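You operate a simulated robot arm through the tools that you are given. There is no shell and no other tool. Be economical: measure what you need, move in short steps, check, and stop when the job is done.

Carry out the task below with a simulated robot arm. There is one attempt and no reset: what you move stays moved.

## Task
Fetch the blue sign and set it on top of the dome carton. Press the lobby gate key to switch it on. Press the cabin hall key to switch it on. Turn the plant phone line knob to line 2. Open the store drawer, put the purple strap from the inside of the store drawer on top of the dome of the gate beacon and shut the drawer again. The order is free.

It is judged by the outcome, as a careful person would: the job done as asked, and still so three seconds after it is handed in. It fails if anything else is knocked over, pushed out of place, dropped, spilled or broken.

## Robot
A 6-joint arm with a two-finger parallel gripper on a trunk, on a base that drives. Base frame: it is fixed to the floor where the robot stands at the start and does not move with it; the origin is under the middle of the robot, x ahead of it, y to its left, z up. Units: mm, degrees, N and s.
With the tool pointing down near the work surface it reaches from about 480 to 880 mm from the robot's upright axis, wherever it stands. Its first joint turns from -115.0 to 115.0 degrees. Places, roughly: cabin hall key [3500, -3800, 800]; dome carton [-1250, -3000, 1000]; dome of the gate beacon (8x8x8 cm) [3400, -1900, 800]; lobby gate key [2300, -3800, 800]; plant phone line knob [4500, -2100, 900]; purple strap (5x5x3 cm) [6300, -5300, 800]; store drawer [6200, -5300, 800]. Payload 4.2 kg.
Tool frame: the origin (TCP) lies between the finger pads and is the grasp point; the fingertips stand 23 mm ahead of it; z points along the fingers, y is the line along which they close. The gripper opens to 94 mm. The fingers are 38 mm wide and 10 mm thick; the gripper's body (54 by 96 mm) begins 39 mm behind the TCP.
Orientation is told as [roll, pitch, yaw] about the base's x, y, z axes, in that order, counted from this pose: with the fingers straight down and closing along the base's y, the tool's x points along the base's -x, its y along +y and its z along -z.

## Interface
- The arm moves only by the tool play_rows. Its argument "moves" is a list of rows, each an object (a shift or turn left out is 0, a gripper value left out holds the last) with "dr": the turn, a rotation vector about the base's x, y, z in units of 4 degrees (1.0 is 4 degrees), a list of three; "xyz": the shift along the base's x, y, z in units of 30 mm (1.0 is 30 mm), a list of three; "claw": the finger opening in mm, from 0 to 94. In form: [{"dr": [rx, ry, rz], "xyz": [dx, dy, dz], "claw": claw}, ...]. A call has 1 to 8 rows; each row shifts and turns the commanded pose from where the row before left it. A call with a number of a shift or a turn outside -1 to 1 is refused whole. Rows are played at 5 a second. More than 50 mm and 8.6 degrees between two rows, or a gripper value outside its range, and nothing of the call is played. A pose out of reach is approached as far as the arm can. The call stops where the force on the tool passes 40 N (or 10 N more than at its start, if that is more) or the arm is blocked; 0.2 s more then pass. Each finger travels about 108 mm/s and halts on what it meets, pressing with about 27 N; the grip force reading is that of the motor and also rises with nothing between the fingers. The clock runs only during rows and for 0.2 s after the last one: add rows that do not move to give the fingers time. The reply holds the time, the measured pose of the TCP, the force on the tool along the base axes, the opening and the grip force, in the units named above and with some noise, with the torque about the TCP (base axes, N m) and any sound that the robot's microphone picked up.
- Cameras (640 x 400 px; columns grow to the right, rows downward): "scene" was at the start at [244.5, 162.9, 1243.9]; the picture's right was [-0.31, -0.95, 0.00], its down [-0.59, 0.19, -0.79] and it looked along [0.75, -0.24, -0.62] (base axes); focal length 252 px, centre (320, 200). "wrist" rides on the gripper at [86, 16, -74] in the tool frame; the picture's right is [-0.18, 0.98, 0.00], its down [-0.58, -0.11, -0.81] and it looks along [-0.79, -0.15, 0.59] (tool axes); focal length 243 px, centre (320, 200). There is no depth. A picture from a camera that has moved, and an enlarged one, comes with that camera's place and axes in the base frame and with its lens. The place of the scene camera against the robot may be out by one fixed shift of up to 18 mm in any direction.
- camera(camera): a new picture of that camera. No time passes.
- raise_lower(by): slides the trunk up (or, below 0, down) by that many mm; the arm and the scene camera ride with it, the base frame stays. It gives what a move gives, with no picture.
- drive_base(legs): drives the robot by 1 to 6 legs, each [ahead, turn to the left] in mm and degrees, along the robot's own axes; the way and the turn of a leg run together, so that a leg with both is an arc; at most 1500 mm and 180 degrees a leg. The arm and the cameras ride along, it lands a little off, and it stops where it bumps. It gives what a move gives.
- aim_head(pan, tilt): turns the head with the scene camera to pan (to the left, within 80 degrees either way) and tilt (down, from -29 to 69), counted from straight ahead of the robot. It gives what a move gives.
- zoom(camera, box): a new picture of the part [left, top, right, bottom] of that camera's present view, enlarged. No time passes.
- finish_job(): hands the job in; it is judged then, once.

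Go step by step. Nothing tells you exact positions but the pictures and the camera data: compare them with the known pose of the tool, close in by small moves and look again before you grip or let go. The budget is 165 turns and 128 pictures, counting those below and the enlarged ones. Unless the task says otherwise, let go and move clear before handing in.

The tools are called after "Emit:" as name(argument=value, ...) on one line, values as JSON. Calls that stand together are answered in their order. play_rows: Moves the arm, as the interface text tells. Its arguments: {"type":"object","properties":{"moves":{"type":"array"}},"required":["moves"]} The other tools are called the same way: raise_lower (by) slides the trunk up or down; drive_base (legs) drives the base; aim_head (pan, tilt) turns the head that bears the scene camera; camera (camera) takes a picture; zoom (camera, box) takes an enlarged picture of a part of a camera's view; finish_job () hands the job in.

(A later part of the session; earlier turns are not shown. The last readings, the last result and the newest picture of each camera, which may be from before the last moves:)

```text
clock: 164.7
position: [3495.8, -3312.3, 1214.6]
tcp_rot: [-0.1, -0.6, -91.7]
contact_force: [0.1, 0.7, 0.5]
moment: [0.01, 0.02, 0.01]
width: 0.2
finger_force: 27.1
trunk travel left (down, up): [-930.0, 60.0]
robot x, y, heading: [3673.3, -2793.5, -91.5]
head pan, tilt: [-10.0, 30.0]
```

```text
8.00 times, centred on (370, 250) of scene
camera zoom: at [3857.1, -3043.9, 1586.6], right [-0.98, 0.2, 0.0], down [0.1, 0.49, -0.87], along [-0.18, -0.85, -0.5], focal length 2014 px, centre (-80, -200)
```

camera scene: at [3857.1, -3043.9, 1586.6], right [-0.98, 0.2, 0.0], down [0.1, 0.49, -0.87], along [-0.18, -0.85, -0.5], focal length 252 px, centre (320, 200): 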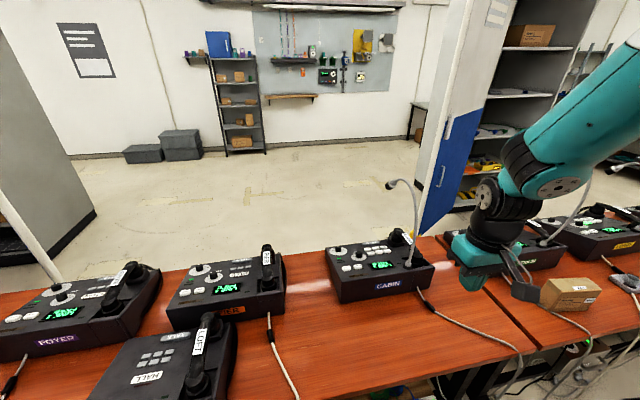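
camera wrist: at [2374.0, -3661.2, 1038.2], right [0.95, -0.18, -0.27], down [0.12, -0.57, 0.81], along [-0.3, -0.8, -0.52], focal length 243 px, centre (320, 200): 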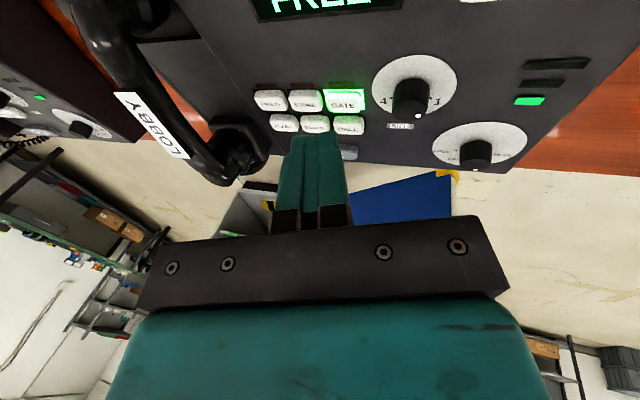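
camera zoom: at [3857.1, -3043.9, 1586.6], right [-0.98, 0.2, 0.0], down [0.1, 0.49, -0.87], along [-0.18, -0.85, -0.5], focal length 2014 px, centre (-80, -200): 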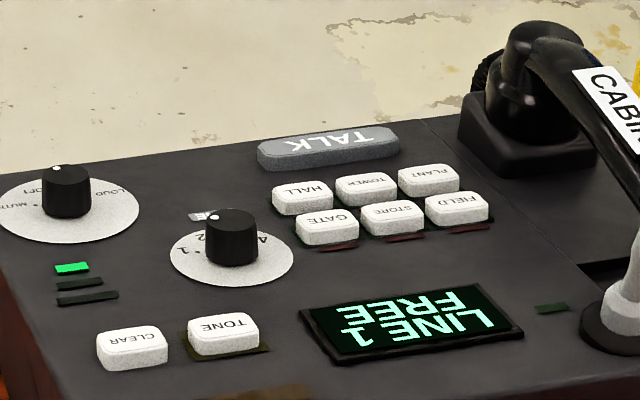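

CABIN's HALL key is the far-left one, about (3476,-3818). I'll drive closer, turn the tool 90° so that the thin side of the fingers separates HALL from GATE, and then lean it away from the gooseneck.

Emit:
drive_base(legs=[[205, 1.5]])

Emit:
play_rows(moves=[{"dr": [0, 0, -1], "xyz": [0.2, -0.2, 0]}, {"dr": [0, 0, -1], "xyz": [0.2, -0.2, 0]}, {"dr": [0, 0, -1], "xyz": [0.2, -0.2, 0]}, {"dr": [0, 0, -1], "xyz": [0.2, -0.2, 0]}, {"dr": [0, 0, -1], "xyz": [0.2, -0.2, 0]}, {"dr": [0, 0, -1], "xyz": [0.2, -0.2, 0]}, {"dr": [0, 0, -1], "xyz": [0.2, -0.2, 0]}, {"dr": [0, 0, -1], "xyz": [0.2, -0.2, 0]}])

Emit:
play_rows(moves=[{"dr": [0, 0, -1], "xyz": [0, -0.2, 0]}, {"dr": [0, 0, -1], "xyz": [0, -0.2, 0]}, {"dr": [0, 0, -1], "xyz": [0, -0.2, 0]}, {"dr": [0, 0, -1], "xyz": [0, -0.2, 0]}, {"dr": [0, 0, -1], "xyz": [0, -0.2, 0]}, {"dr": [0, 0, -1], "xyz": [0, -0.2, 0]}, {"dr": [0, 0, -1], "xyz": [0, -0.2, 0]}, {"dr": [0, 0, -1], "xyz": [0, -0.2, 0]}])

Emit:
play_rows(moves=[{"dr": [0, 0, -1], "xyz": [0, -0.3, 0]}, {"dr": [0, 0, -1], "xyz": [0, -0.3, 0]}, {"dr": [0, 0, -1], "xyz": [0, -0.3, 0]}, {"dr": [0, 0, -1], "xyz": [0, -0.3, 0]}, {"dr": [0, 0, -1], "xyz": [0, -0.3, 0]}, {"dr": [0, 0, -1], "xyz": [0, -0.3, 0]}, {}])

Emit:
camera(camera="scene")

Emit:
camera(camera="wrist")

```text
clock: 166.3
position: [3508.6, -3521.1, 1213.5]
tcp_rot: [-0.1, -0.8, -90.1]
contact_force: [0.6, -0.4, -0.2]
moment: [-0.02, 0.0, -0.01]
width: 0.2
finger_force: 27.0
trunk travel left (down, up): [-930.0, 60.0]
robot x, y, heading: [3670.4, -2995.3, -90.1]
head pan, tilt: [-10.0, 30.0]
```

```text
clock: 168.1
position: [3555.3, -3567.6, 1213.8]
tcp_rot: [-0.2, -0.6, -122.2]
contact_force: [0.4, 0.5, -0.3]
moment: [0.01, 0.0, -0.02]
width: 0.0
finger_force: 26.9
trunk travel left (down, up): [-930.0, 60.0]
robot x, y, heading: [3670.9, -2995.1, -90.2]
head pan, tilt: [-10.0, 30.0]
```

```text
clock: 169.9
position: [3556.2, -3617.0, 1215.5]
tcp_rot: [0.0, -0.8, -154.1]
contact_force: [0.2, -0.6, 0.0]
moment: [0.02, 0.02, 0.0]
width: 0.0
finger_force: 27.2
trunk travel left (down, up): [-930.0, 60.0]
robot x, y, heading: [3671.6, -2996.2, -90.2]
head pan, tilt: [-10.0, 30.0]
```

```text
clock: 171.5
position: [3556.7, -3671.7, 1214.5]
tcp_rot: [-0.1, -0.7, -178.2]
contact_force: [0.5, -0.4, 0.4]
moment: [-0.02, 0.0, -0.02]
width: 0.0
finger_force: 26.6
trunk travel left (down, up): [-930.0, 60.0]
robot x, y, heading: [3672.2, -2997.0, -89.8]
head pan, tilt: [-10.0, 30.0]
```

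```text
57 pictures are left
camera scene: at [3860.7, -3243.0, 1586.6], right [-0.98, 0.17, 0.0], down [0.09, 0.49, -0.87], along [-0.15, -0.85, -0.5], focal length 252 px, centre (320, 200)
```

scene: 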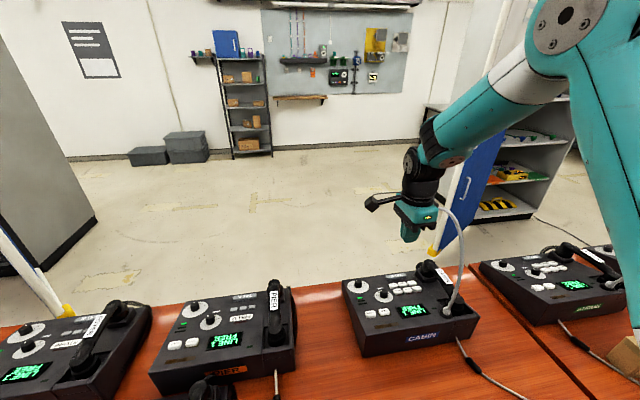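

```text
56 pictures are left
camera wrist: at [3644.1, -3685.2, 1287.5], right [-0.15, -0.99, 0.0], down [-0.57, 0.09, 0.81], along [-0.8, 0.12, -0.58], focal length 243 px, centre (320, 200)
```

wrist: 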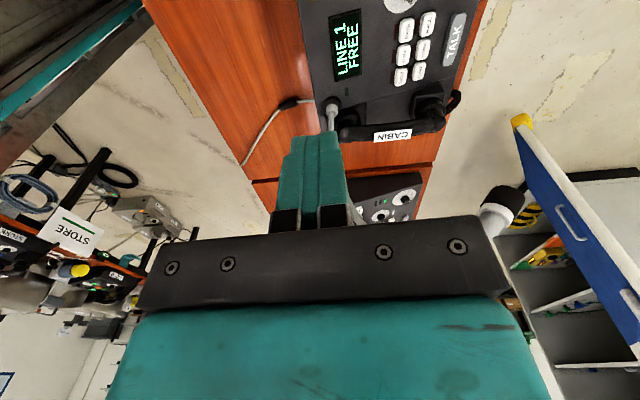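

Emit:
zoom(camera="wrist", box=[300, 0, 500, 140])

```text
2.86 times, centred on (400, 70) of wrist
camera zoom: at [3644.1, -3685.2, 1287.5], right [-0.15, -0.99, 0.0], down [-0.57, 0.09, 0.81], along [-0.8, 0.12, -0.58], focal length 693 px, centre (91, 571)
```

zoom: 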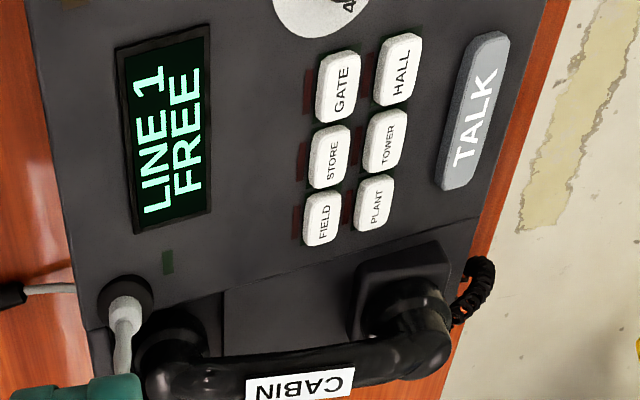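

HALL ≈ (3473,-3830), GATE ≈ (3471,-3799). Lean the tool, and descend at x≈3530, clear of the gooseneck.

Emit:
play_rows(moves=[{"dr": [0, 1, 0], "xyz": [0, -0.9, 0]}, {"dr": [0, 1, 0], "xyz": [0, -0.9, 0]}, {"dr": [0, 1, 0], "xyz": [0, -0.9, 0]}, {"dr": [0, 1, 0], "xyz": [-0.4, -0.9, 0]}, {"xyz": [-0.4, -0.8, -0.5]}, {"xyz": [0, -0.8, -1]}, {"xyz": [0, 0, -1]}, {}])

Emit:
play_rows(moves=[{"xyz": [0, 0, -1]}, {"xyz": [0, 0, -1]}, {"xyz": [0, 0, -1]}, {"xyz": [0, 0, -1]}, {"xyz": [0, 0, -1]}, {}])

Emit:
camera(camera="scene")

Emit:
camera(camera="wrist")

```text
clock: 173.3
position: [3532.3, -3830.6, 1139.1]
tcp_rot: [-0.7, -16.7, -178.1]
contact_force: [0.0, -0.4, 0.2]
moment: [0.03, 0.02, 0.02]
width: 0.0
finger_force: 26.8
trunk travel left (down, up): [-930.0, 60.0]
robot x, y, heading: [3670.3, -2994.7, -89.9]
head pan, tilt: [-10.0, 30.0]
```

```text
clock: 174.7
position: [3532.3, -3826.8, 988.2]
tcp_rot: [-0.6, -16.7, -178.1]
contact_force: [0.1, 0.6, 0.8]
moment: [0.01, -0.01, 0.01]
width: 0.2
finger_force: 27.0
trunk travel left (down, up): [-930.0, 60.0]
robot x, y, heading: [3672.2, -2997.4, -89.9]
head pan, tilt: [-10.0, 30.0]
```

```text
54 pictures are left
camera scene: at [3860.7, -3243.0, 1586.6], right [-0.98, 0.17, 0.0], down [0.09, 0.49, -0.87], along [-0.15, -0.85, -0.5], focal length 252 px, centre (320, 200)
```

scene: 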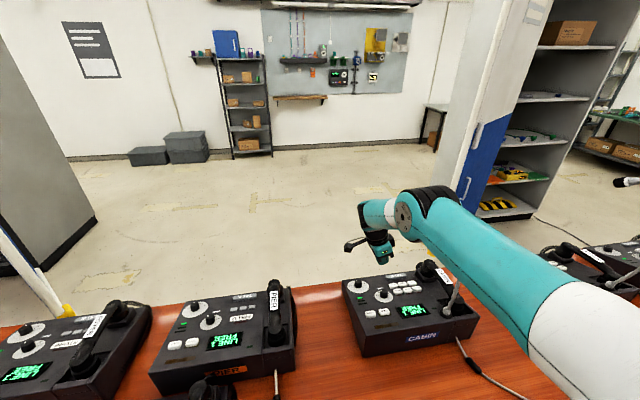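

```text
53 pictures are left
camera wrist: at [3637.4, -3840.7, 1033.6], right [-0.15, -0.99, 0.04], down [-0.33, 0.09, 0.94], along [-0.93, 0.12, -0.34], focal length 243 px, centre (320, 200)
```

wrist: 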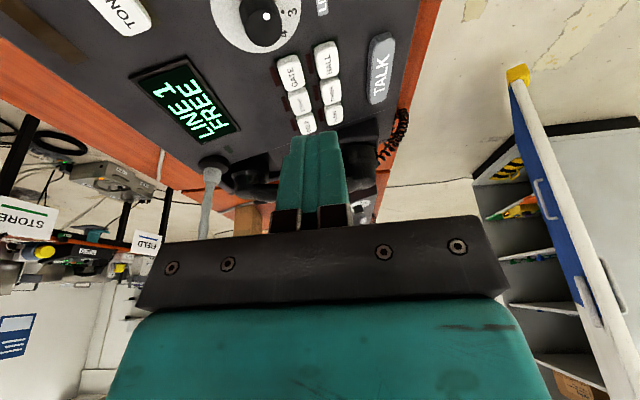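

HALL ≈ (3472,-3832,~842). Slide in and down to ~25 mm above it.

Emit:
play_rows(moves=[{"xyz": [-0.3, 0, -0.9]}, {"xyz": [-0.6, -0.1, -0.9]}, {"xyz": [-0.6, -0.1, -0.8]}, {"xyz": [-0.6, 0, -0.4]}, {}])

Emit:
camera(camera="wrist")

```text
clock: 175.9
position: [3470.8, -3821.7, 902.8]
tcp_rot: [-0.6, -16.7, -178.0]
contact_force: [0.2, 0.7, 0.7]
moment: [0.01, 0.01, 0.03]
width: 0.0
finger_force: 27.6
out of reach, approached as far as the arm can: row 3, 4
trunk travel left (down, up): [-930.0, 60.0]
robot x, y, heading: [3672.5, -2998.3, -90.5]
head pan, tilt: [-10.0, 30.0]
```

```text
52 pictures are left
camera wrist: at [3576.2, -3835.2, 949.4], right [-0.15, -0.99, 0.04], down [-0.33, 0.09, 0.94], along [-0.93, 0.12, -0.34], focal length 243 px, centre (320, 200)
```

wrist: 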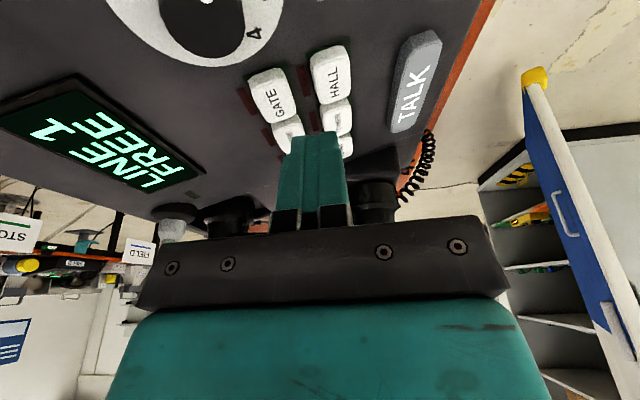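

Just out of reach. I'll raise the hand a little, drive 30 mm ahead and lower the trunk by 60 mm.

Emit:
play_rows(moves=[{"xyz": [0.7, 0.3, 1]}, {"xyz": [0.7, 0.3, 1]}, {"xyz": [0, 0.4, 0]}, {}])

Emit:
drive_base(legs=[[30, 0]])

Emit:
raise_lower(by=-60)

Emit:
camera(camera="wrist")

```text
clock: 176.9
position: [3514.4, -3790.3, 963.5]
tcp_rot: [-0.7, -16.6, -178.1]
contact_force: [-0.5, -0.1, 0.4]
moment: [-0.01, -0.01, -0.02]
width: 0.0
finger_force: 27.0
trunk travel left (down, up): [-930.0, 60.0]
robot x, y, heading: [3671.6, -2993.0, -90.4]
head pan, tilt: [-10.0, 30.0]
```

```text
clock: 177.7
position: [3514.9, -3821.7, 961.8]
tcp_rot: [-0.6, -16.7, -178.0]
contact_force: [0.1, 0.2, 0.3]
moment: [-0.01, 0.0, 0.02]
width: 0.1
finger_force: 26.8
trunk travel left (down, up): [-930.0, 60.0]
robot x, y, heading: [3667.2, -3027.7, -90.1]
head pan, tilt: [-10.0, 30.0]
```

```text
clock: 178.7
position: [3514.7, -3822.8, 901.6]
tcp_rot: [-0.6, -16.6, -178.0]
contact_force: [0.0, -0.3, -0.5]
moment: [0.04, 0.01, 0.03]
width: 0.0
finger_force: 27.3
trunk travel left (down, up): [-870.0, 120.0]
robot x, y, heading: [3671.7, -3028.5, -89.8]
head pan, tilt: [-10.0, 30.0]
```

```text
51 pictures are left
camera wrist: at [3619.5, -3835.6, 947.7], right [-0.15, -0.99, 0.04], down [-0.33, 0.09, 0.94], along [-0.93, 0.12, -0.34], focal length 243 px, centre (320, 200)
```

wrist: 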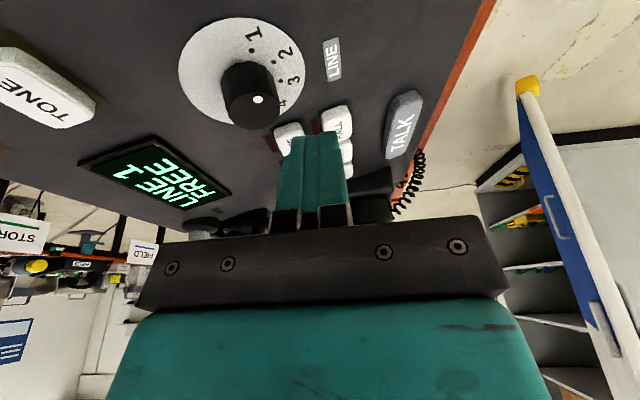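

Emit:
play_rows(moves=[{"xyz": [-0.7, -0.1, 0]}, {"xyz": [-0.7, -0.2, -0.2]}, {}])

Emit:
camera(camera="wrist")

```text
clock: 179.5
position: [3471.1, -3831.0, 895.2]
tcp_rot: [-0.6, -16.8, -178.0]
contact_force: [0.5, -0.8, 0.6]
moment: [0.01, 0.02, -0.01]
width: 0.3
finger_force: 27.4
trunk travel left (down, up): [-870.0, 120.0]
robot x, y, heading: [3669.6, -3026.4, -90.2]
head pan, tilt: [-10.0, 30.0]
```

```text
50 pictures are left
camera wrist: at [3576.4, -3844.2, 941.4], right [-0.15, -0.99, 0.04], down [-0.33, 0.09, 0.94], along [-0.93, 0.12, -0.34], focal length 243 px, centre (320, 200)
```

wrist: 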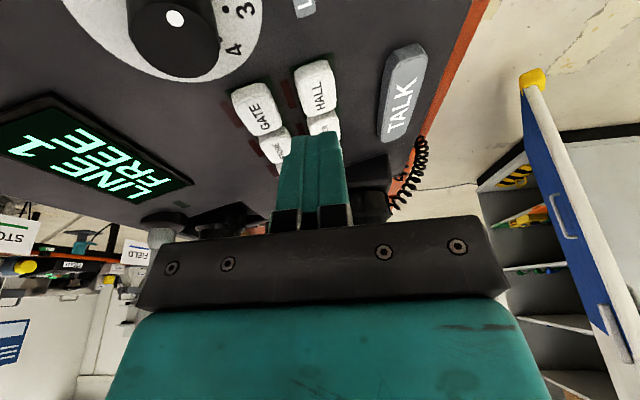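

Emit:
play_rows(moves=[{"xyz": [0, 0, -0.4]}, {"xyz": [0, 0, -0.2]}, {}])

Emit:
camera(camera="wrist")

```text
clock: 180.3
position: [3471.9, -3831.2, 877.6]
tcp_rot: [-0.6, -16.7, -178.1]
contact_force: [0.1, -0.3, 0.9]
moment: [-0.02, -0.05, -0.02]
width: 0.2
finger_force: 26.8
trunk travel left (down, up): [-870.0, 120.0]
robot x, y, heading: [3671.9, -3023.8, -89.9]
head pan, tilt: [-10.0, 30.0]
```

```text
49 pictures are left
camera wrist: at [3576.5, -3844.3, 923.7], right [-0.15, -0.99, 0.04], down [-0.33, 0.09, 0.94], along [-0.93, 0.12, -0.34], focal length 243 px, centre (320, 200)
```

wrist: 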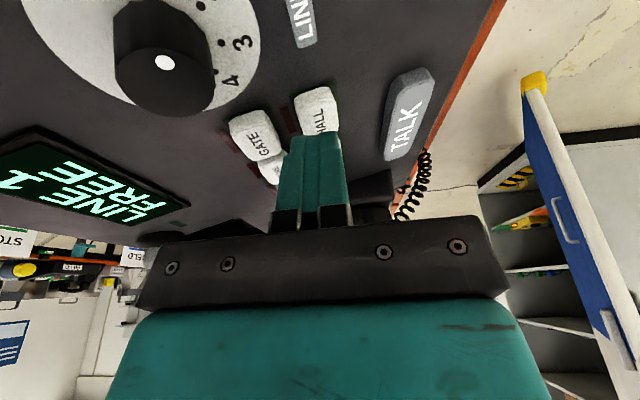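

Emit:
play_rows(moves=[{"xyz": [0.15, -0.08, -0.1]}, {"xyz": [0, 0, -0.1]}, {}])

Emit:
play_rows(moves=[{"xyz": [0, 0, -0.1]}, {}])

Emit:
play_rows(moves=[{"xyz": [0, 0, -0.1]}, {}])

```text
clock: 181.1
position: [3476.3, -3833.2, 872.2]
tcp_rot: [-0.7, -16.7, -178.0]
contact_force: [1.1, 0.4, 0.1]
moment: [0.02, 0.0, 0.04]
width: 0.0
finger_force: 26.9
trunk travel left (down, up): [-870.0, 120.0]
robot x, y, heading: [3672.2, -3025.7, -90.0]
head pan, tilt: [-10.0, 30.0]
```

```text
clock: 181.7
position: [3475.4, -3833.7, 868.7]
tcp_rot: [-0.6, -16.7, -178.0]
contact_force: [0.0, -0.7, -0.2]
moment: [0.0, -0.01, 0.03]
width: 0.1
finger_force: 26.9
trunk travel left (down, up): [-870.0, 120.0]
robot x, y, heading: [3672.9, -3030.5, -89.9]
head pan, tilt: [-10.0, 30.0]
```

```text
clock: 182.3
position: [3477.0, -3833.1, 865.4]
tcp_rot: [-0.7, -16.6, -177.9]
contact_force: [-0.4, -0.2, 1.3]
moment: [0.03, 0.01, -0.03]
width: 0.0
finger_force: 27.3
trunk travel left (down, up): [-870.0, 120.0]
robot x, y, heading: [3669.4, -3028.5, -90.2]
head pan, tilt: [-10.0, 30.0]
```

Emit:
play_rows(moves=[{"xyz": [0, 0, -0.1]}, {}])

Emit:
camera(camera="wrist")

```text
clock: 182.9
position: [3478.0, -3834.0, 863.5]
tcp_rot: [-0.7, -16.7, -178.0]
contact_force: [-0.1, -0.1, 3.0]
moment: [-0.01, -0.03, 0.0]
width: 0.0
finger_force: 27.1
trunk travel left (down, up): [-870.0, 120.0]
robot x, y, heading: [3671.5, -3025.8, -90.0]
head pan, tilt: [-10.0, 30.0]
heard: click
```

```text
48 pictures are left
camera wrist: at [3582.0, -3846.5, 908.7], right [-0.15, -0.99, 0.04], down [-0.33, 0.09, 0.94], along [-0.93, 0.12, -0.34], focal length 243 px, centre (320, 200)
```

wrist: 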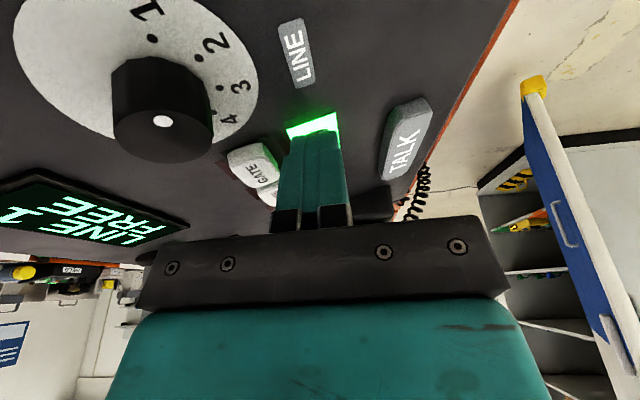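

Click, and HALL's lamp is lit. Retract up and out the same way and look that only HALL is on.

Emit:
play_rows(moves=[{"xyz": [0, 0, 0.6]}, {"xyz": [0.5, 0, 1]}, {"xyz": [1, 0, 1]}, {"xyz": [0.5, 0, 1]}, {"xyz": [0, 0, 1]}, {}])

Emit:
camera(camera="wrist")

Emit:
raise_lower(by=120)

Emit:
play_rows(moves=[{"xyz": [0, 0, 1]}, {"xyz": [0, 0.5, 1]}, {"xyz": [0, 1, 0]}, {"xyz": [0, 1, 0]}, {"xyz": [0, 1, 0]}, {"xyz": [0, 1, 0]}, {"xyz": [0, 1, 0]}, {"xyz": [0, 1, 0]}])

```text
clock: 184.3
position: [3536.8, -3834.2, 1001.6]
tcp_rot: [-0.6, -16.6, -178.1]
contact_force: [-0.3, -0.3, 0.1]
moment: [0.0, 0.0, -0.02]
width: 0.0
finger_force: 26.8
trunk travel left (down, up): [-870.0, 120.0]
robot x, y, heading: [3673.0, -3021.7, -89.9]
head pan, tilt: [-10.0, 30.0]
```

```text
47 pictures are left
camera wrist: at [3641.9, -3847.8, 1046.7], right [-0.15, -0.99, 0.04], down [-0.33, 0.09, 0.94], along [-0.93, 0.12, -0.34], focal length 243 px, centre (320, 200)
```

wrist: 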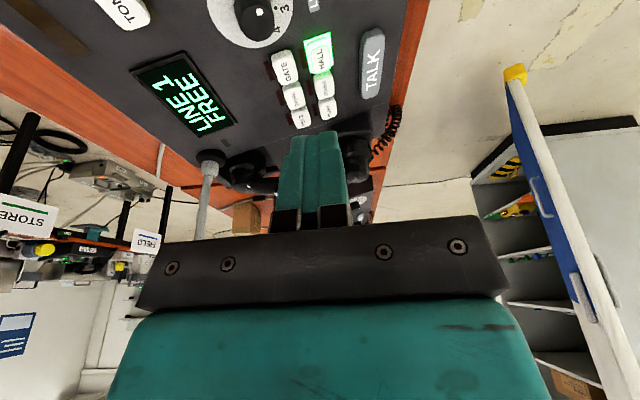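

```text
clock: 185.8
position: [3536.6, -3834.0, 1120.8]
tcp_rot: [-0.6, -16.7, -178.0]
contact_force: [-0.1, 0.5, 0.1]
moment: [0.0, 0.01, 0.0]
width: 0.0
finger_force: 27.0
trunk travel left (down, up): [-990.0, 0.0]
robot x, y, heading: [3671.2, -3026.1, -90.3]
head pan, tilt: [-10.0, 30.0]
```

```text
clock: 187.6
position: [3537.1, -3636.2, 1183.4]
tcp_rot: [-0.5, -16.6, -178.0]
contact_force: [-0.5, -0.3, -0.5]
moment: [0.0, 0.03, 0.02]
width: 0.0
finger_force: 26.9
trunk travel left (down, up): [-990.0, 0.0]
robot x, y, heading: [3670.5, -3026.1, -90.0]
head pan, tilt: [-10.0, 30.0]
```

Only HALL is lit. Now un-lean the tool and drive on to the plant phone on the left row at x≈4500.

Emit:
play_rows(moves=[{"dr": [0, -1, 0], "xyz": [0, 1, 0]}, {"dr": [0, -1, 0], "xyz": [0, 1, 0]}, {"dr": [0, -1, 0], "xyz": [0, 1, 0]}, {"dr": [0, -1, 0], "xyz": [0, 1, 0]}, {}])

Emit:
drive_base(legs=[[-260, 0], [0, 90]])

Emit:
aim_head(pan=15, tilt=20)

Emit:
camera(camera="scene")

```text
clock: 188.8
position: [3536.0, -3515.8, 1186.1]
tcp_rot: [-0.1, -0.8, -178.1]
contact_force: [0.6, 0.1, -0.5]
moment: [0.02, -0.03, 0.01]
width: 0.0
finger_force: 26.8
trunk travel left (down, up): [-990.0, 0.0]
robot x, y, heading: [3673.1, -3026.2, -90.1]
head pan, tilt: [-10.0, 30.0]
```

```text
clock: 194.4
position: [4158.4, -2911.7, 1183.2]
tcp_rot: [-0.2, -0.7, -89.2]
contact_force: [0.7, -0.4, -0.6]
moment: [0.02, 0.0, -0.02]
width: 0.0
finger_force: 27.0
trunk travel left (down, up): [-990.0, 0.0]
robot x, y, heading: [3670.3, -2769.0, -1.0]
head pan, tilt: [-10.0, 30.0]
```

```text
clock: 195.3
position: [4158.7, -2912.3, 1184.7]
tcp_rot: [-0.1, -0.7, -89.2]
contact_force: [-0.4, 0.1, 0.5]
moment: [-0.02, 0.01, -0.01]
width: 0.0
finger_force: 26.8
trunk travel left (down, up): [-990.0, 0.0]
robot x, y, heading: [3672.1, -2765.2, -1.2]
head pan, tilt: [15.0, 20.0]
```

```text
46 pictures are left
camera scene: at [3928.3, -2559.2, 1662.6], right [0.24, -0.97, 0.0], down [-0.33, -0.08, -0.94], along [0.91, 0.22, -0.34], focal length 252 px, centre (320, 200)
```

scene: 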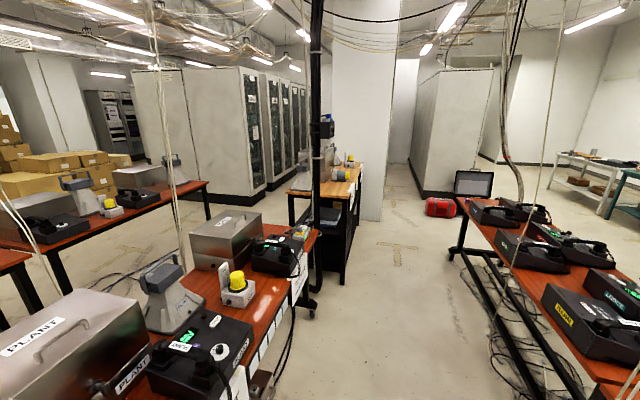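

Emit:
drive_base(legs=[[840, 0], [0, 91]])

Emit:
aim_head(pan=0, tilt=35)

Emit:
camera(camera="scene")

```text
clock: 203.7
position: [4654.7, -2284.0, 1184.3]
tcp_rot: [-0.1, -0.7, 2.0]
contact_force: [-0.8, -0.4, -0.5]
moment: [0.02, 0.01, 0.0]
width: 0.0
finger_force: 27.1
trunk travel left (down, up): [-990.0, 0.0]
robot x, y, heading: [4520.6, -2771.4, 90.0]
head pan, tilt: [15.0, 20.0]
```

```text
clock: 204.4
position: [4654.5, -2284.7, 1185.0]
tcp_rot: [-0.2, -0.6, 2.0]
contact_force: [0.4, 0.1, 0.5]
moment: [-0.03, 0.01, -0.03]
width: 0.0
finger_force: 27.7
trunk travel left (down, up): [-990.0, 0.0]
robot x, y, heading: [4520.1, -2773.4, 90.2]
head pan, tilt: [0.0, 35.0]
```

```text
45 pictures are left
camera scene: at [4336.8, -2539.7, 1638.9], right [1.0, 0.0, 0.0], down [0.0, -0.57, -0.82], along [0.0, 0.82, -0.57], focal length 252 px, centre (320, 200)
```

scene: 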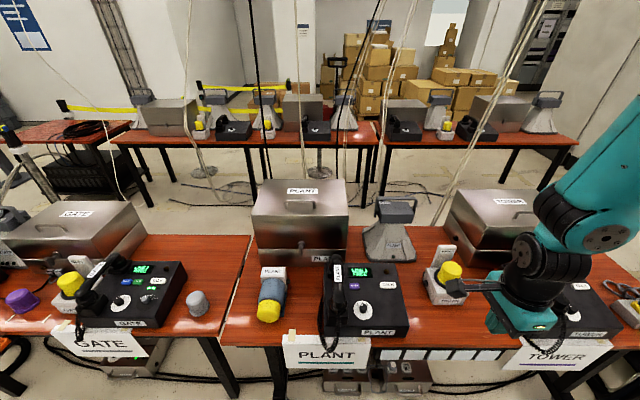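

Emit:
zoom(camera="scene", box=[250, 240, 470, 370])

Emit:
zoom(camera="scene", box=[0, 230, 220, 360])

```text
2.91 times, centred on (360, 305) of scene
camera zoom: at [4336.8, -2539.7, 1638.9], right [1.0, 0.0, 0.0], down [0.0, -0.57, -0.82], along [0.0, 0.82, -0.57], focal length 732 px, centre (204, -106)
```

zoom: 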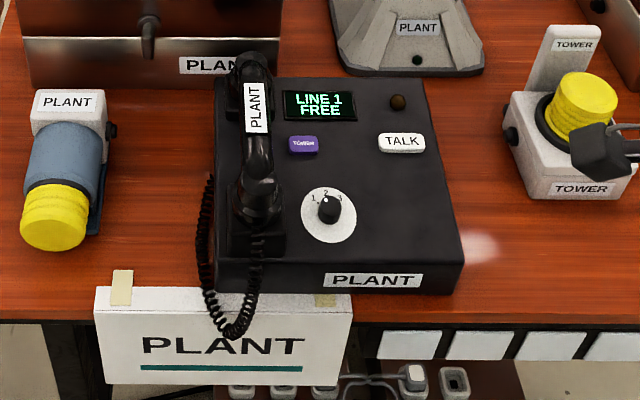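

```text
2.91 times, centred on (110, 295) of scene
camera zoom: at [4336.8, -2539.7, 1638.9], right [1.0, 0.0, 0.0], down [0.0, -0.57, -0.82], along [0.0, 0.82, -0.57], focal length 732 px, centre (931, -76)
```

zoom: 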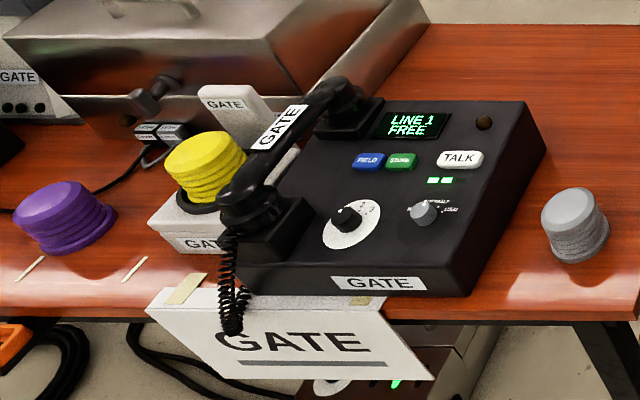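

The PLANT phone's knob is at about (4480,-2055); the gate beacon is the yellow dome in the GATE station. I'll rotate the tool so the wrist camera is on my side and bring the arm in line.

Emit:
play_rows(moves=[{"dr": [0, 0, 1], "xyz": [-0.3, 0, 0], "claw": 50}, {"dr": [0, 0, 1], "xyz": [-0.3, 0, 0]}, {"dr": [0, 0, 1], "xyz": [-0.3, 0, 0]}, {"dr": [0, 0, 1], "xyz": [-0.3, 0, 0]}, {"dr": [0, 0, 1], "xyz": [-0.3, 0, 0]}, {"dr": [0, 0, 1], "xyz": [-0.3, 0, 0]}, {"dr": [0, 0, 1], "xyz": [-0.3, 0, 0]}, {"dr": [0, 0, 1], "xyz": [-0.3, 0, 0]}])

Emit:
play_rows(moves=[{"dr": [0, 0, 1], "xyz": [-0.3, 0.2, 0]}, {"dr": [0, 0, 1], "xyz": [-0.3, 0.2, 0]}, {"dr": [0, 0, 1], "xyz": [-0.3, 0.2, 0]}, {"dr": [0, 0, 1], "xyz": [-0.3, 0.2, 0]}, {"dr": [0, 0, 1], "xyz": [-0.3, 0.2, 0]}, {"dr": [0, 0, 1], "xyz": [-0.3, 0.2, 0]}, {"dr": [0, 0, 1], "xyz": [-0.3, 0.2, 0]}, {"dr": [0, 0, 1], "xyz": [-0.3, 0.2, 0]}])

Emit:
play_rows(moves=[{"dr": [0, 0, 1], "xyz": [-0.2, 0.7, 0]}, {"dr": [0, 0, 1], "xyz": [-0.2, 0.7, 0]}, {"dr": [0, 0, 1], "xyz": [-0.2, 0.7, 0]}, {"dr": [0, 0, 1], "xyz": [-0.2, 0.7, 0]}, {"dr": [0, 0, 1], "xyz": [-0.2, 0.7, 0]}, {"dr": [0, 0, 1], "xyz": [-0.2, 0.7, 0]}, {}])

Emit:
raise_lower(by=-180)

Emit:
camera(camera="wrist")

Emit:
zoom(camera="scene", box=[240, 100, 480, 400])

```text
clock: 206.2
position: [4582.5, -2284.9, 1186.8]
tcp_rot: [0.0, -0.7, 34.2]
contact_force: [-0.1, 0.2, 0.5]
moment: [0.01, 0.01, -0.01]
width: 50.0
finger_force: 0.0
trunk travel left (down, up): [-990.0, 0.0]
robot x, y, heading: [4521.1, -2772.1, 90.1]
head pan, tilt: [0.0, 35.0]
```

```text
clock: 208.0
position: [4511.7, -2234.7, 1183.5]
tcp_rot: [-0.1, -0.7, 66.1]
contact_force: [-0.2, 0.0, -0.4]
moment: [0.04, 0.0, -0.01]
width: 49.9
finger_force: 0.0
trunk travel left (down, up): [-990.0, 0.0]
robot x, y, heading: [4522.4, -2774.0, 90.2]
head pan, tilt: [0.0, 35.0]
```

```text
clock: 209.6
position: [4475.4, -2110.1, 1183.2]
tcp_rot: [-0.1, -0.6, 90.1]
contact_force: [-0.3, 0.2, -0.6]
moment: [-0.01, 0.0, 0.01]
width: 50.1
finger_force: 0.0
trunk travel left (down, up): [-990.0, 0.0]
robot x, y, heading: [4521.3, -2776.2, 89.9]
head pan, tilt: [0.0, 35.0]
```

```text
clock: 211.6
position: [4475.6, -2110.5, 1004.1]
tcp_rot: [-0.1, -0.6, 90.0]
contact_force: [-0.5, 0.7, 0.4]
moment: [0.05, -0.03, 0.03]
width: 50.2
finger_force: 0.1
trunk travel left (down, up): [-810.0, 180.0]
robot x, y, heading: [4525.0, -2775.1, 90.1]
head pan, tilt: [0.0, 35.0]
```

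```text
42 pictures are left
camera wrist: at [4459.9, -2197.5, 1076.4], right [-0.98, 0.18, 0.0], down [0.11, 0.57, 0.81], along [0.15, 0.8, -0.58], focal length 243 px, centre (320, 200)
```

wrist: 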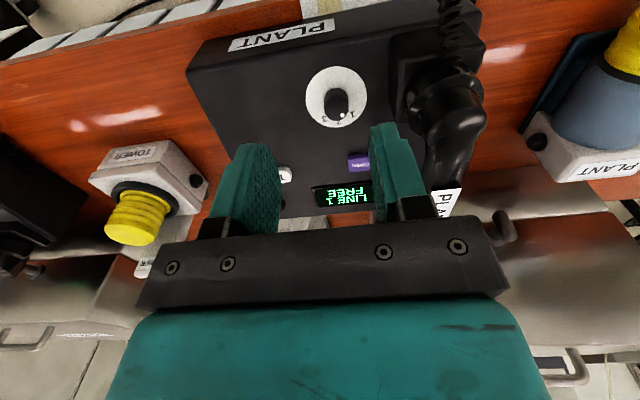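

```text
1.33 times, centred on (360, 250) of scene
camera zoom: at [4336.8, -2539.7, 1458.8], right [1.0, 0.0, 0.0], down [0.0, -0.57, -0.82], along [0.0, 0.82, -0.57], focal length 336 px, centre (267, 133)
```

zoom: 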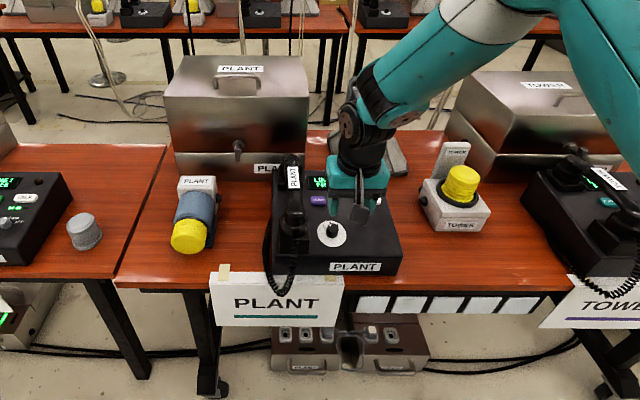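

Emit:
zoom(camera="wrist", box=[280, 50, 400, 140])

```text
4.44 times, centred on (340, 95) of wrist
camera zoom: at [4459.9, -2197.5, 1076.4], right [-0.98, 0.18, 0.0], down [0.11, 0.57, 0.81], along [0.15, 0.8, -0.58], focal length 1078 px, centre (231, 667)
```

zoom: 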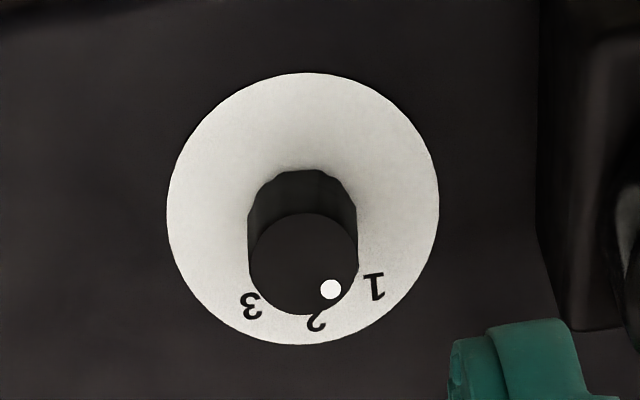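

Knob is at "1" (dot), positions ~35° apart; turning from 1 to 2 is clockwise from above. Move above the knob.

Emit:
play_rows(moves=[{"xyz": [0, 0.5, -0.9]}, {"xyz": [0, 0.7, -0.9]}, {"xyz": [-0.1, 0.8, -0.9]}, {}])

Emit:
camera(camera="wrist")

```text
clock: 212.6
position: [4471.0, -2049.8, 923.4]
tcp_rot: [-0.1, -0.8, 90.0]
contact_force: [0.3, 0.0, 0.8]
moment: [0.02, -0.05, 0.03]
width: 50.1
finger_force: 0.1
trunk travel left (down, up): [-810.0, 180.0]
robot x, y, heading: [4520.0, -2771.9, 89.9]
head pan, tilt: [0.0, 35.0]
```

```text
39 pictures are left
camera wrist: at [4454.8, -2138.0, 996.6], right [-0.98, 0.18, 0.0], down [0.11, 0.57, 0.81], along [0.15, 0.8, -0.58], focal length 243 px, centre (320, 200)
```

wrist: 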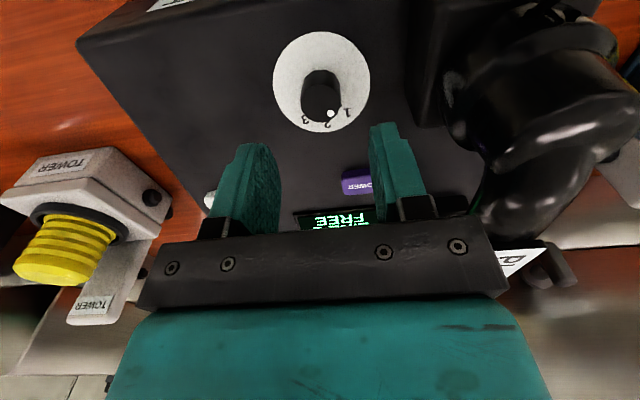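

Emit:
play_rows(moves=[{"xyz": [-0.1, -0.3, -0.3]}, {"xyz": [0, -0.3, -0.2]}, {}])

Emit:
camera(camera="wrist")

Emit:
zoom(camera="scene", box=[280, 190, 440, 320])

```text
clock: 213.4
position: [4468.9, -2067.3, 906.7]
tcp_rot: [-0.1, -0.7, 90.0]
contact_force: [0.2, 0.4, 0.2]
moment: [-0.01, 0.0, 0.0]
width: 49.8
finger_force: 0.0
trunk travel left (down, up): [-810.0, 180.0]
robot x, y, heading: [4521.5, -2773.1, 90.1]
head pan, tilt: [0.0, 35.0]
```

```text
38 pictures are left
camera wrist: at [4452.1, -2155.8, 979.9], right [-0.98, 0.18, 0.0], down [0.11, 0.57, 0.81], along [0.15, 0.8, -0.58], focal length 243 px, centre (320, 200)
```

wrist: 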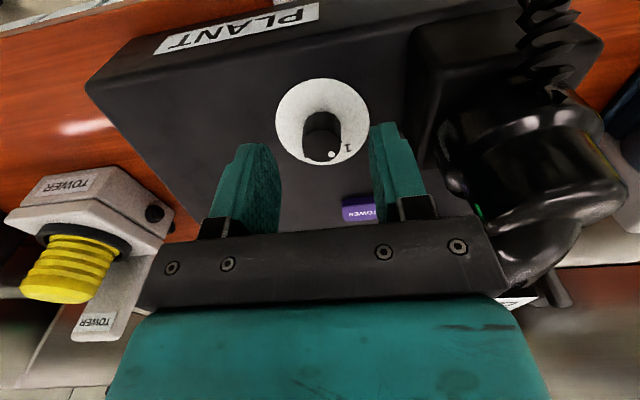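

```text
3.08 times, centred on (360, 255) of scene
camera zoom: at [4336.8, -2539.7, 1458.8], right [1.0, 0.0, 0.0], down [0.0, -0.57, -0.82], along [0.0, 0.82, -0.57], focal length 774 px, centre (197, 31)
```

zoom: 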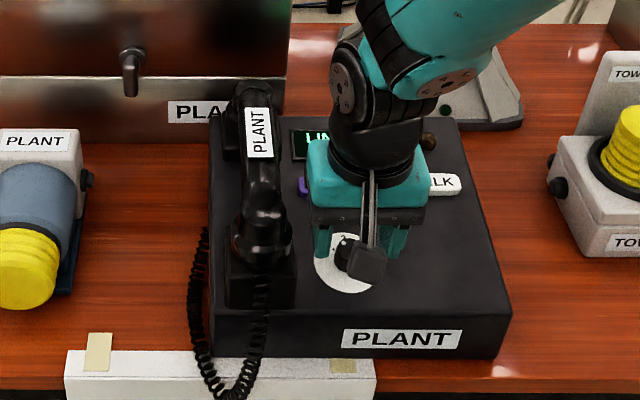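

Emit:
play_rows(moves=[{"xyz": [0, -0.13, -0.3]}, {"xyz": [0, 0, -0.2]}, {}])

Emit:
camera(camera="wrist")

```text
clock: 214.2
position: [4470.3, -2070.6, 891.7]
tcp_rot: [-0.1, -0.6, 90.0]
contact_force: [0.0, 0.2, -0.1]
moment: [0.03, 0.0, 0.01]
width: 50.1
finger_force: 0.1
trunk travel left (down, up): [-810.0, 180.0]
robot x, y, heading: [4522.5, -2772.2, 90.0]
head pan, tilt: [0.0, 35.0]
```

```text
36 pictures are left
camera wrist: at [4453.2, -2158.6, 964.5], right [-0.98, 0.18, 0.0], down [0.11, 0.57, 0.81], along [0.15, 0.8, -0.58], focal length 243 px, centre (320, 200)
```

wrist: 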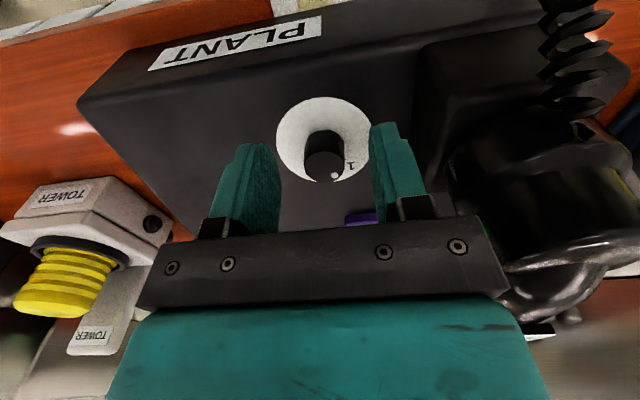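

The knob is between the fingers. Close gently.

Emit:
play_rows(moves=[{"xyz": [-0.05, -0.07, -0.08], "claw": 40}, {"claw": 34}, {"claw": 28}, {"claw": 22}, {"claw": 15}, {}])

```text
clock: 215.6
position: [4468.2, -2073.5, 891.1]
tcp_rot: [-0.1, -0.7, 90.0]
contact_force: [0.8, 0.2, 0.3]
moment: [-0.04, 0.01, -0.02]
width: 14.8
finger_force: 0.1
trunk travel left (down, up): [-810.0, 180.0]
robot x, y, heading: [4520.1, -2777.3, 89.9]
head pan, tilt: [0.0, 35.0]
```

Emit:
camera(camera="wrist")

```text
35 pictures are left
camera wrist: at [4452.4, -2161.5, 962.3], right [-0.98, 0.18, 0.0], down [0.11, 0.57, 0.81], along [0.15, 0.8, -0.58], focal length 243 px, centre (320, 200)
```

wrist: 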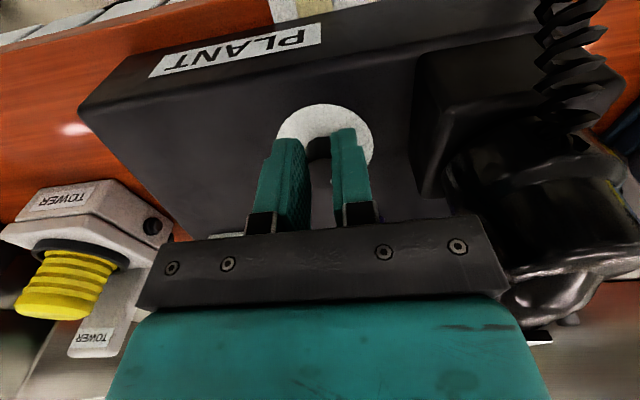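

The fingers are still above the knob (the dial surface is nearer z≈833). Reopen, shift to y≈-2056 and go ~25 mm lower.

Emit:
play_rows(moves=[{"claw": 50}, {}, {"xyz": [0, 0.55, -0.2]}, {"xyz": [0, 0, -0.3]}, {"xyz": [0, 0, -0.2]}, {}])

Emit:
camera(camera="wrist")

```text
clock: 217.0
position: [4468.8, -2057.4, 868.7]
tcp_rot: [-0.1, -0.8, 89.9]
contact_force: [0.3, -0.2, -0.4]
moment: [0.0, -0.06, 0.02]
width: 49.8
finger_force: 0.1
trunk travel left (down, up): [-810.0, 180.0]
robot x, y, heading: [4519.4, -2774.8, 90.0]
head pan, tilt: [0.0, 35.0]
```

```text
34 pictures are left
camera wrist: at [4452.5, -2145.2, 941.6], right [-0.98, 0.18, 0.0], down [0.11, 0.57, 0.81], along [0.15, 0.8, -0.58], focal length 243 px, centre (320, 200)
```

wrist: 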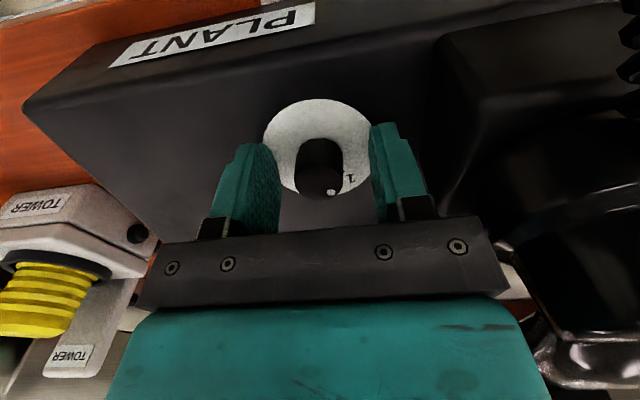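

Emit:
play_rows(moves=[{"claw": 40}, {"claw": 34}, {"claw": 28}, {"claw": 22}, {"claw": 15}, {}])

```text
clock: 218.4
position: [4469.7, -2057.9, 869.4]
tcp_rot: [-0.1, -0.7, 89.9]
contact_force: [7.9, -0.6, 0.1]
moment: [0.03, -0.22, -0.14]
width: 24.9
finger_force: 26.5
trunk travel left (down, up): [-810.0, 180.0]
robot x, y, heading: [4524.4, -2770.0, 89.9]
head pan, tilt: [0.0, 35.0]
```

Gripped. Turn clockwise in steps (about 16° first).

Emit:
play_rows(moves=[{"xyz": [0.05, 0, 0]}, {"dr": [0, 0, -1]}, {"dr": [0, 0, -1]}, {"dr": [0, 0, -1]}, {"dr": [0, 0, -1]}, {}])

Emit:
play_rows(moves=[{"dr": [0, 0, -1]}, {"dr": [0, 0, -1]}, {"dr": [0, 0, -1]}, {"dr": [0, 0, -1]}, {}])

Emit:
camera(camera="wrist")

Emit:
zoom(camera="scene", box=[280, 190, 440, 320])

```text
clock: 219.8
position: [4470.2, -2056.4, 869.2]
tcp_rot: [0.1, -0.6, 74.0]
contact_force: [-8.3, -3.0, 0.9]
moment: [0.06, 0.76, 0.17]
width: 25.2
finger_force: 26.7
trunk travel left (down, up): [-810.0, 180.0]
robot x, y, heading: [4523.3, -2775.8, 90.0]
head pan, tilt: [0.0, 35.0]
```

```text
clock: 221.0
position: [4471.4, -2056.9, 869.6]
tcp_rot: [-0.1, -0.9, 58.1]
contact_force: [-9.7, 5.2, -0.5]
moment: [0.0, 0.89, 0.18]
width: 26.1
finger_force: 26.5
trunk travel left (down, up): [-810.0, 180.0]
robot x, y, heading: [4522.9, -2771.6, 90.3]
head pan, tilt: [0.0, 35.0]
```

```text
33 pictures are left
camera wrist: at [4409.8, -2122.2, 942.1], right [-0.74, 0.68, 0.0], down [0.39, 0.43, 0.81], along [0.55, 0.6, -0.58], focal length 243 px, centre (320, 200)
```

wrist: 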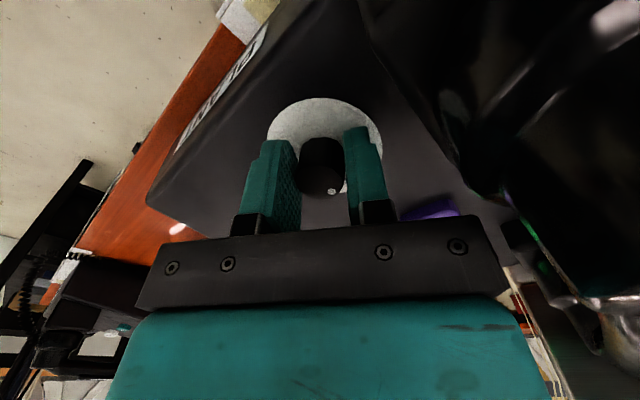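

```text
3.08 times, centred on (360, 255) of scene
camera zoom: at [4336.3, -2539.4, 1458.7], right [1.0, 0.0, 0.0], down [0.0, -0.57, -0.82], along [0.0, 0.82, -0.57], focal length 774 px, centre (197, 31)
```

zoom: 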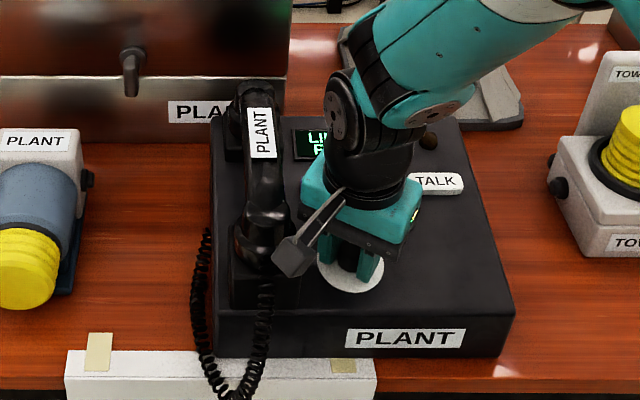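

Emit:
play_rows(moves=[{"dr": [0, 0, -0.8], "xyz": [-0.05, 0, 0]}, {}])

Emit:
play_rows(moves=[{"claw": 30}, {"claw": 40}, {"claw": 50}, {"xyz": [0, 0, 1]}, {"xyz": [0, -0.5, 1]}, {"xyz": [0, -1, 1]}, {"xyz": [0, -1, 1]}, {"xyz": [0, -1, 0]}])

Emit:
zoom(camera="scene", box=[280, 190, 440, 320])

```text
clock: 221.6
position: [4469.9, -2054.9, 869.7]
tcp_rot: [-0.1, -0.9, 54.5]
contact_force: [1.8, 7.5, 0.8]
moment: [0.14, 0.54, 0.08]
width: 25.9
finger_force: 26.4
trunk travel left (down, up): [-810.0, 180.0]
robot x, y, heading: [4522.2, -2773.1, 90.1]
head pan, tilt: [0.0, 35.0]
```

```text
clock: 223.4
position: [4467.2, -2167.0, 988.3]
tcp_rot: [0.0, -0.6, 54.8]
contact_force: [0.4, 0.4, -0.4]
moment: [-0.01, 0.01, -0.01]
width: 50.2
finger_force: 0.1
trunk travel left (down, up): [-810.0, 180.0]
robot x, y, heading: [4522.2, -2773.9, 89.9]
head pan, tilt: [0.0, 35.0]
```

```text
3.08 times, centred on (360, 255) of scene
camera zoom: at [4336.8, -2539.3, 1458.7], right [1.0, 0.0, 0.0], down [0.0, -0.57, -0.82], along [0.0, 0.82, -0.57], focal length 774 px, centre (197, 31)
```

zoom: 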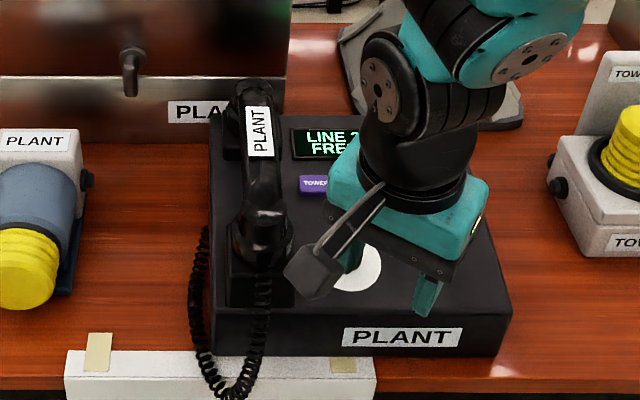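

Display shows LINE 2, it seems. I'll lift and look again with the arm out of the way.

Emit:
play_rows(moves=[{"xyz": [0.5, -1, 1]}, {"xyz": [1, -1, 1]}, {"xyz": [1, -1, 1]}, {"xyz": [1, 0, 1]}, {"xyz": [1, 0, 1]}])

Emit:
zoom(camera="scene", box=[280, 190, 440, 320])

Emit:
drive_base(legs=[[0, -90]])

Emit:
aim_head(pan=-20, tilt=15)

Emit:
camera(camera="scene")

```text
refused: row 2 steps farther than a row can; nothing moved
```

```text
3.08 times, centred on (360, 255) of scene
camera zoom: at [4336.8, -2539.3, 1458.7], right [1.0, 0.0, 0.0], down [0.0, -0.57, -0.82], along [0.0, 0.82, -0.57], focal length 774 px, centre (197, 31)
```

zoom: 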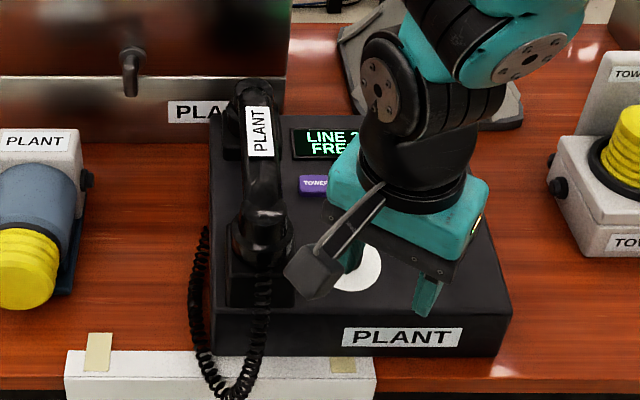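

```text
clock: 227.6
position: [5128.2, -2707.3, 988.2]
tcp_rot: [-0.1, -0.7, -33.8]
contact_force: [-1.1, 0.7, -0.5]
moment: [0.01, -0.02, 0.0]
width: 50.0
finger_force: 0.0
trunk travel left (down, up): [-810.0, 180.0]
robot x, y, heading: [4521.4, -2775.9, 1.5]
head pan, tilt: [0.0, 35.0]
```

```text
clock: 228.4
position: [5126.9, -2705.0, 989.5]
tcp_rot: [-0.1, -0.6, -33.8]
contact_force: [0.1, -0.3, -0.1]
moment: [-0.01, 0.01, 0.02]
width: 50.0
finger_force: 0.0
trunk travel left (down, up): [-810.0, 180.0]
robot x, y, heading: [4524.3, -2770.6, 1.4]
head pan, tilt: [-20.0, 15.0]
```

```text
29 pictures are left
camera scene: at [4767.9, -2610.4, 1490.7], right [-0.32, -0.95, 0.0], down [-0.25, 0.08, -0.97], along [0.92, -0.31, -0.26], focal length 252 px, centre (320, 200)
```

scene: 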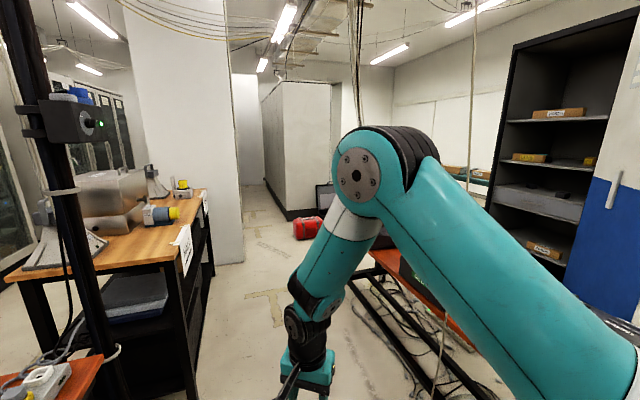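

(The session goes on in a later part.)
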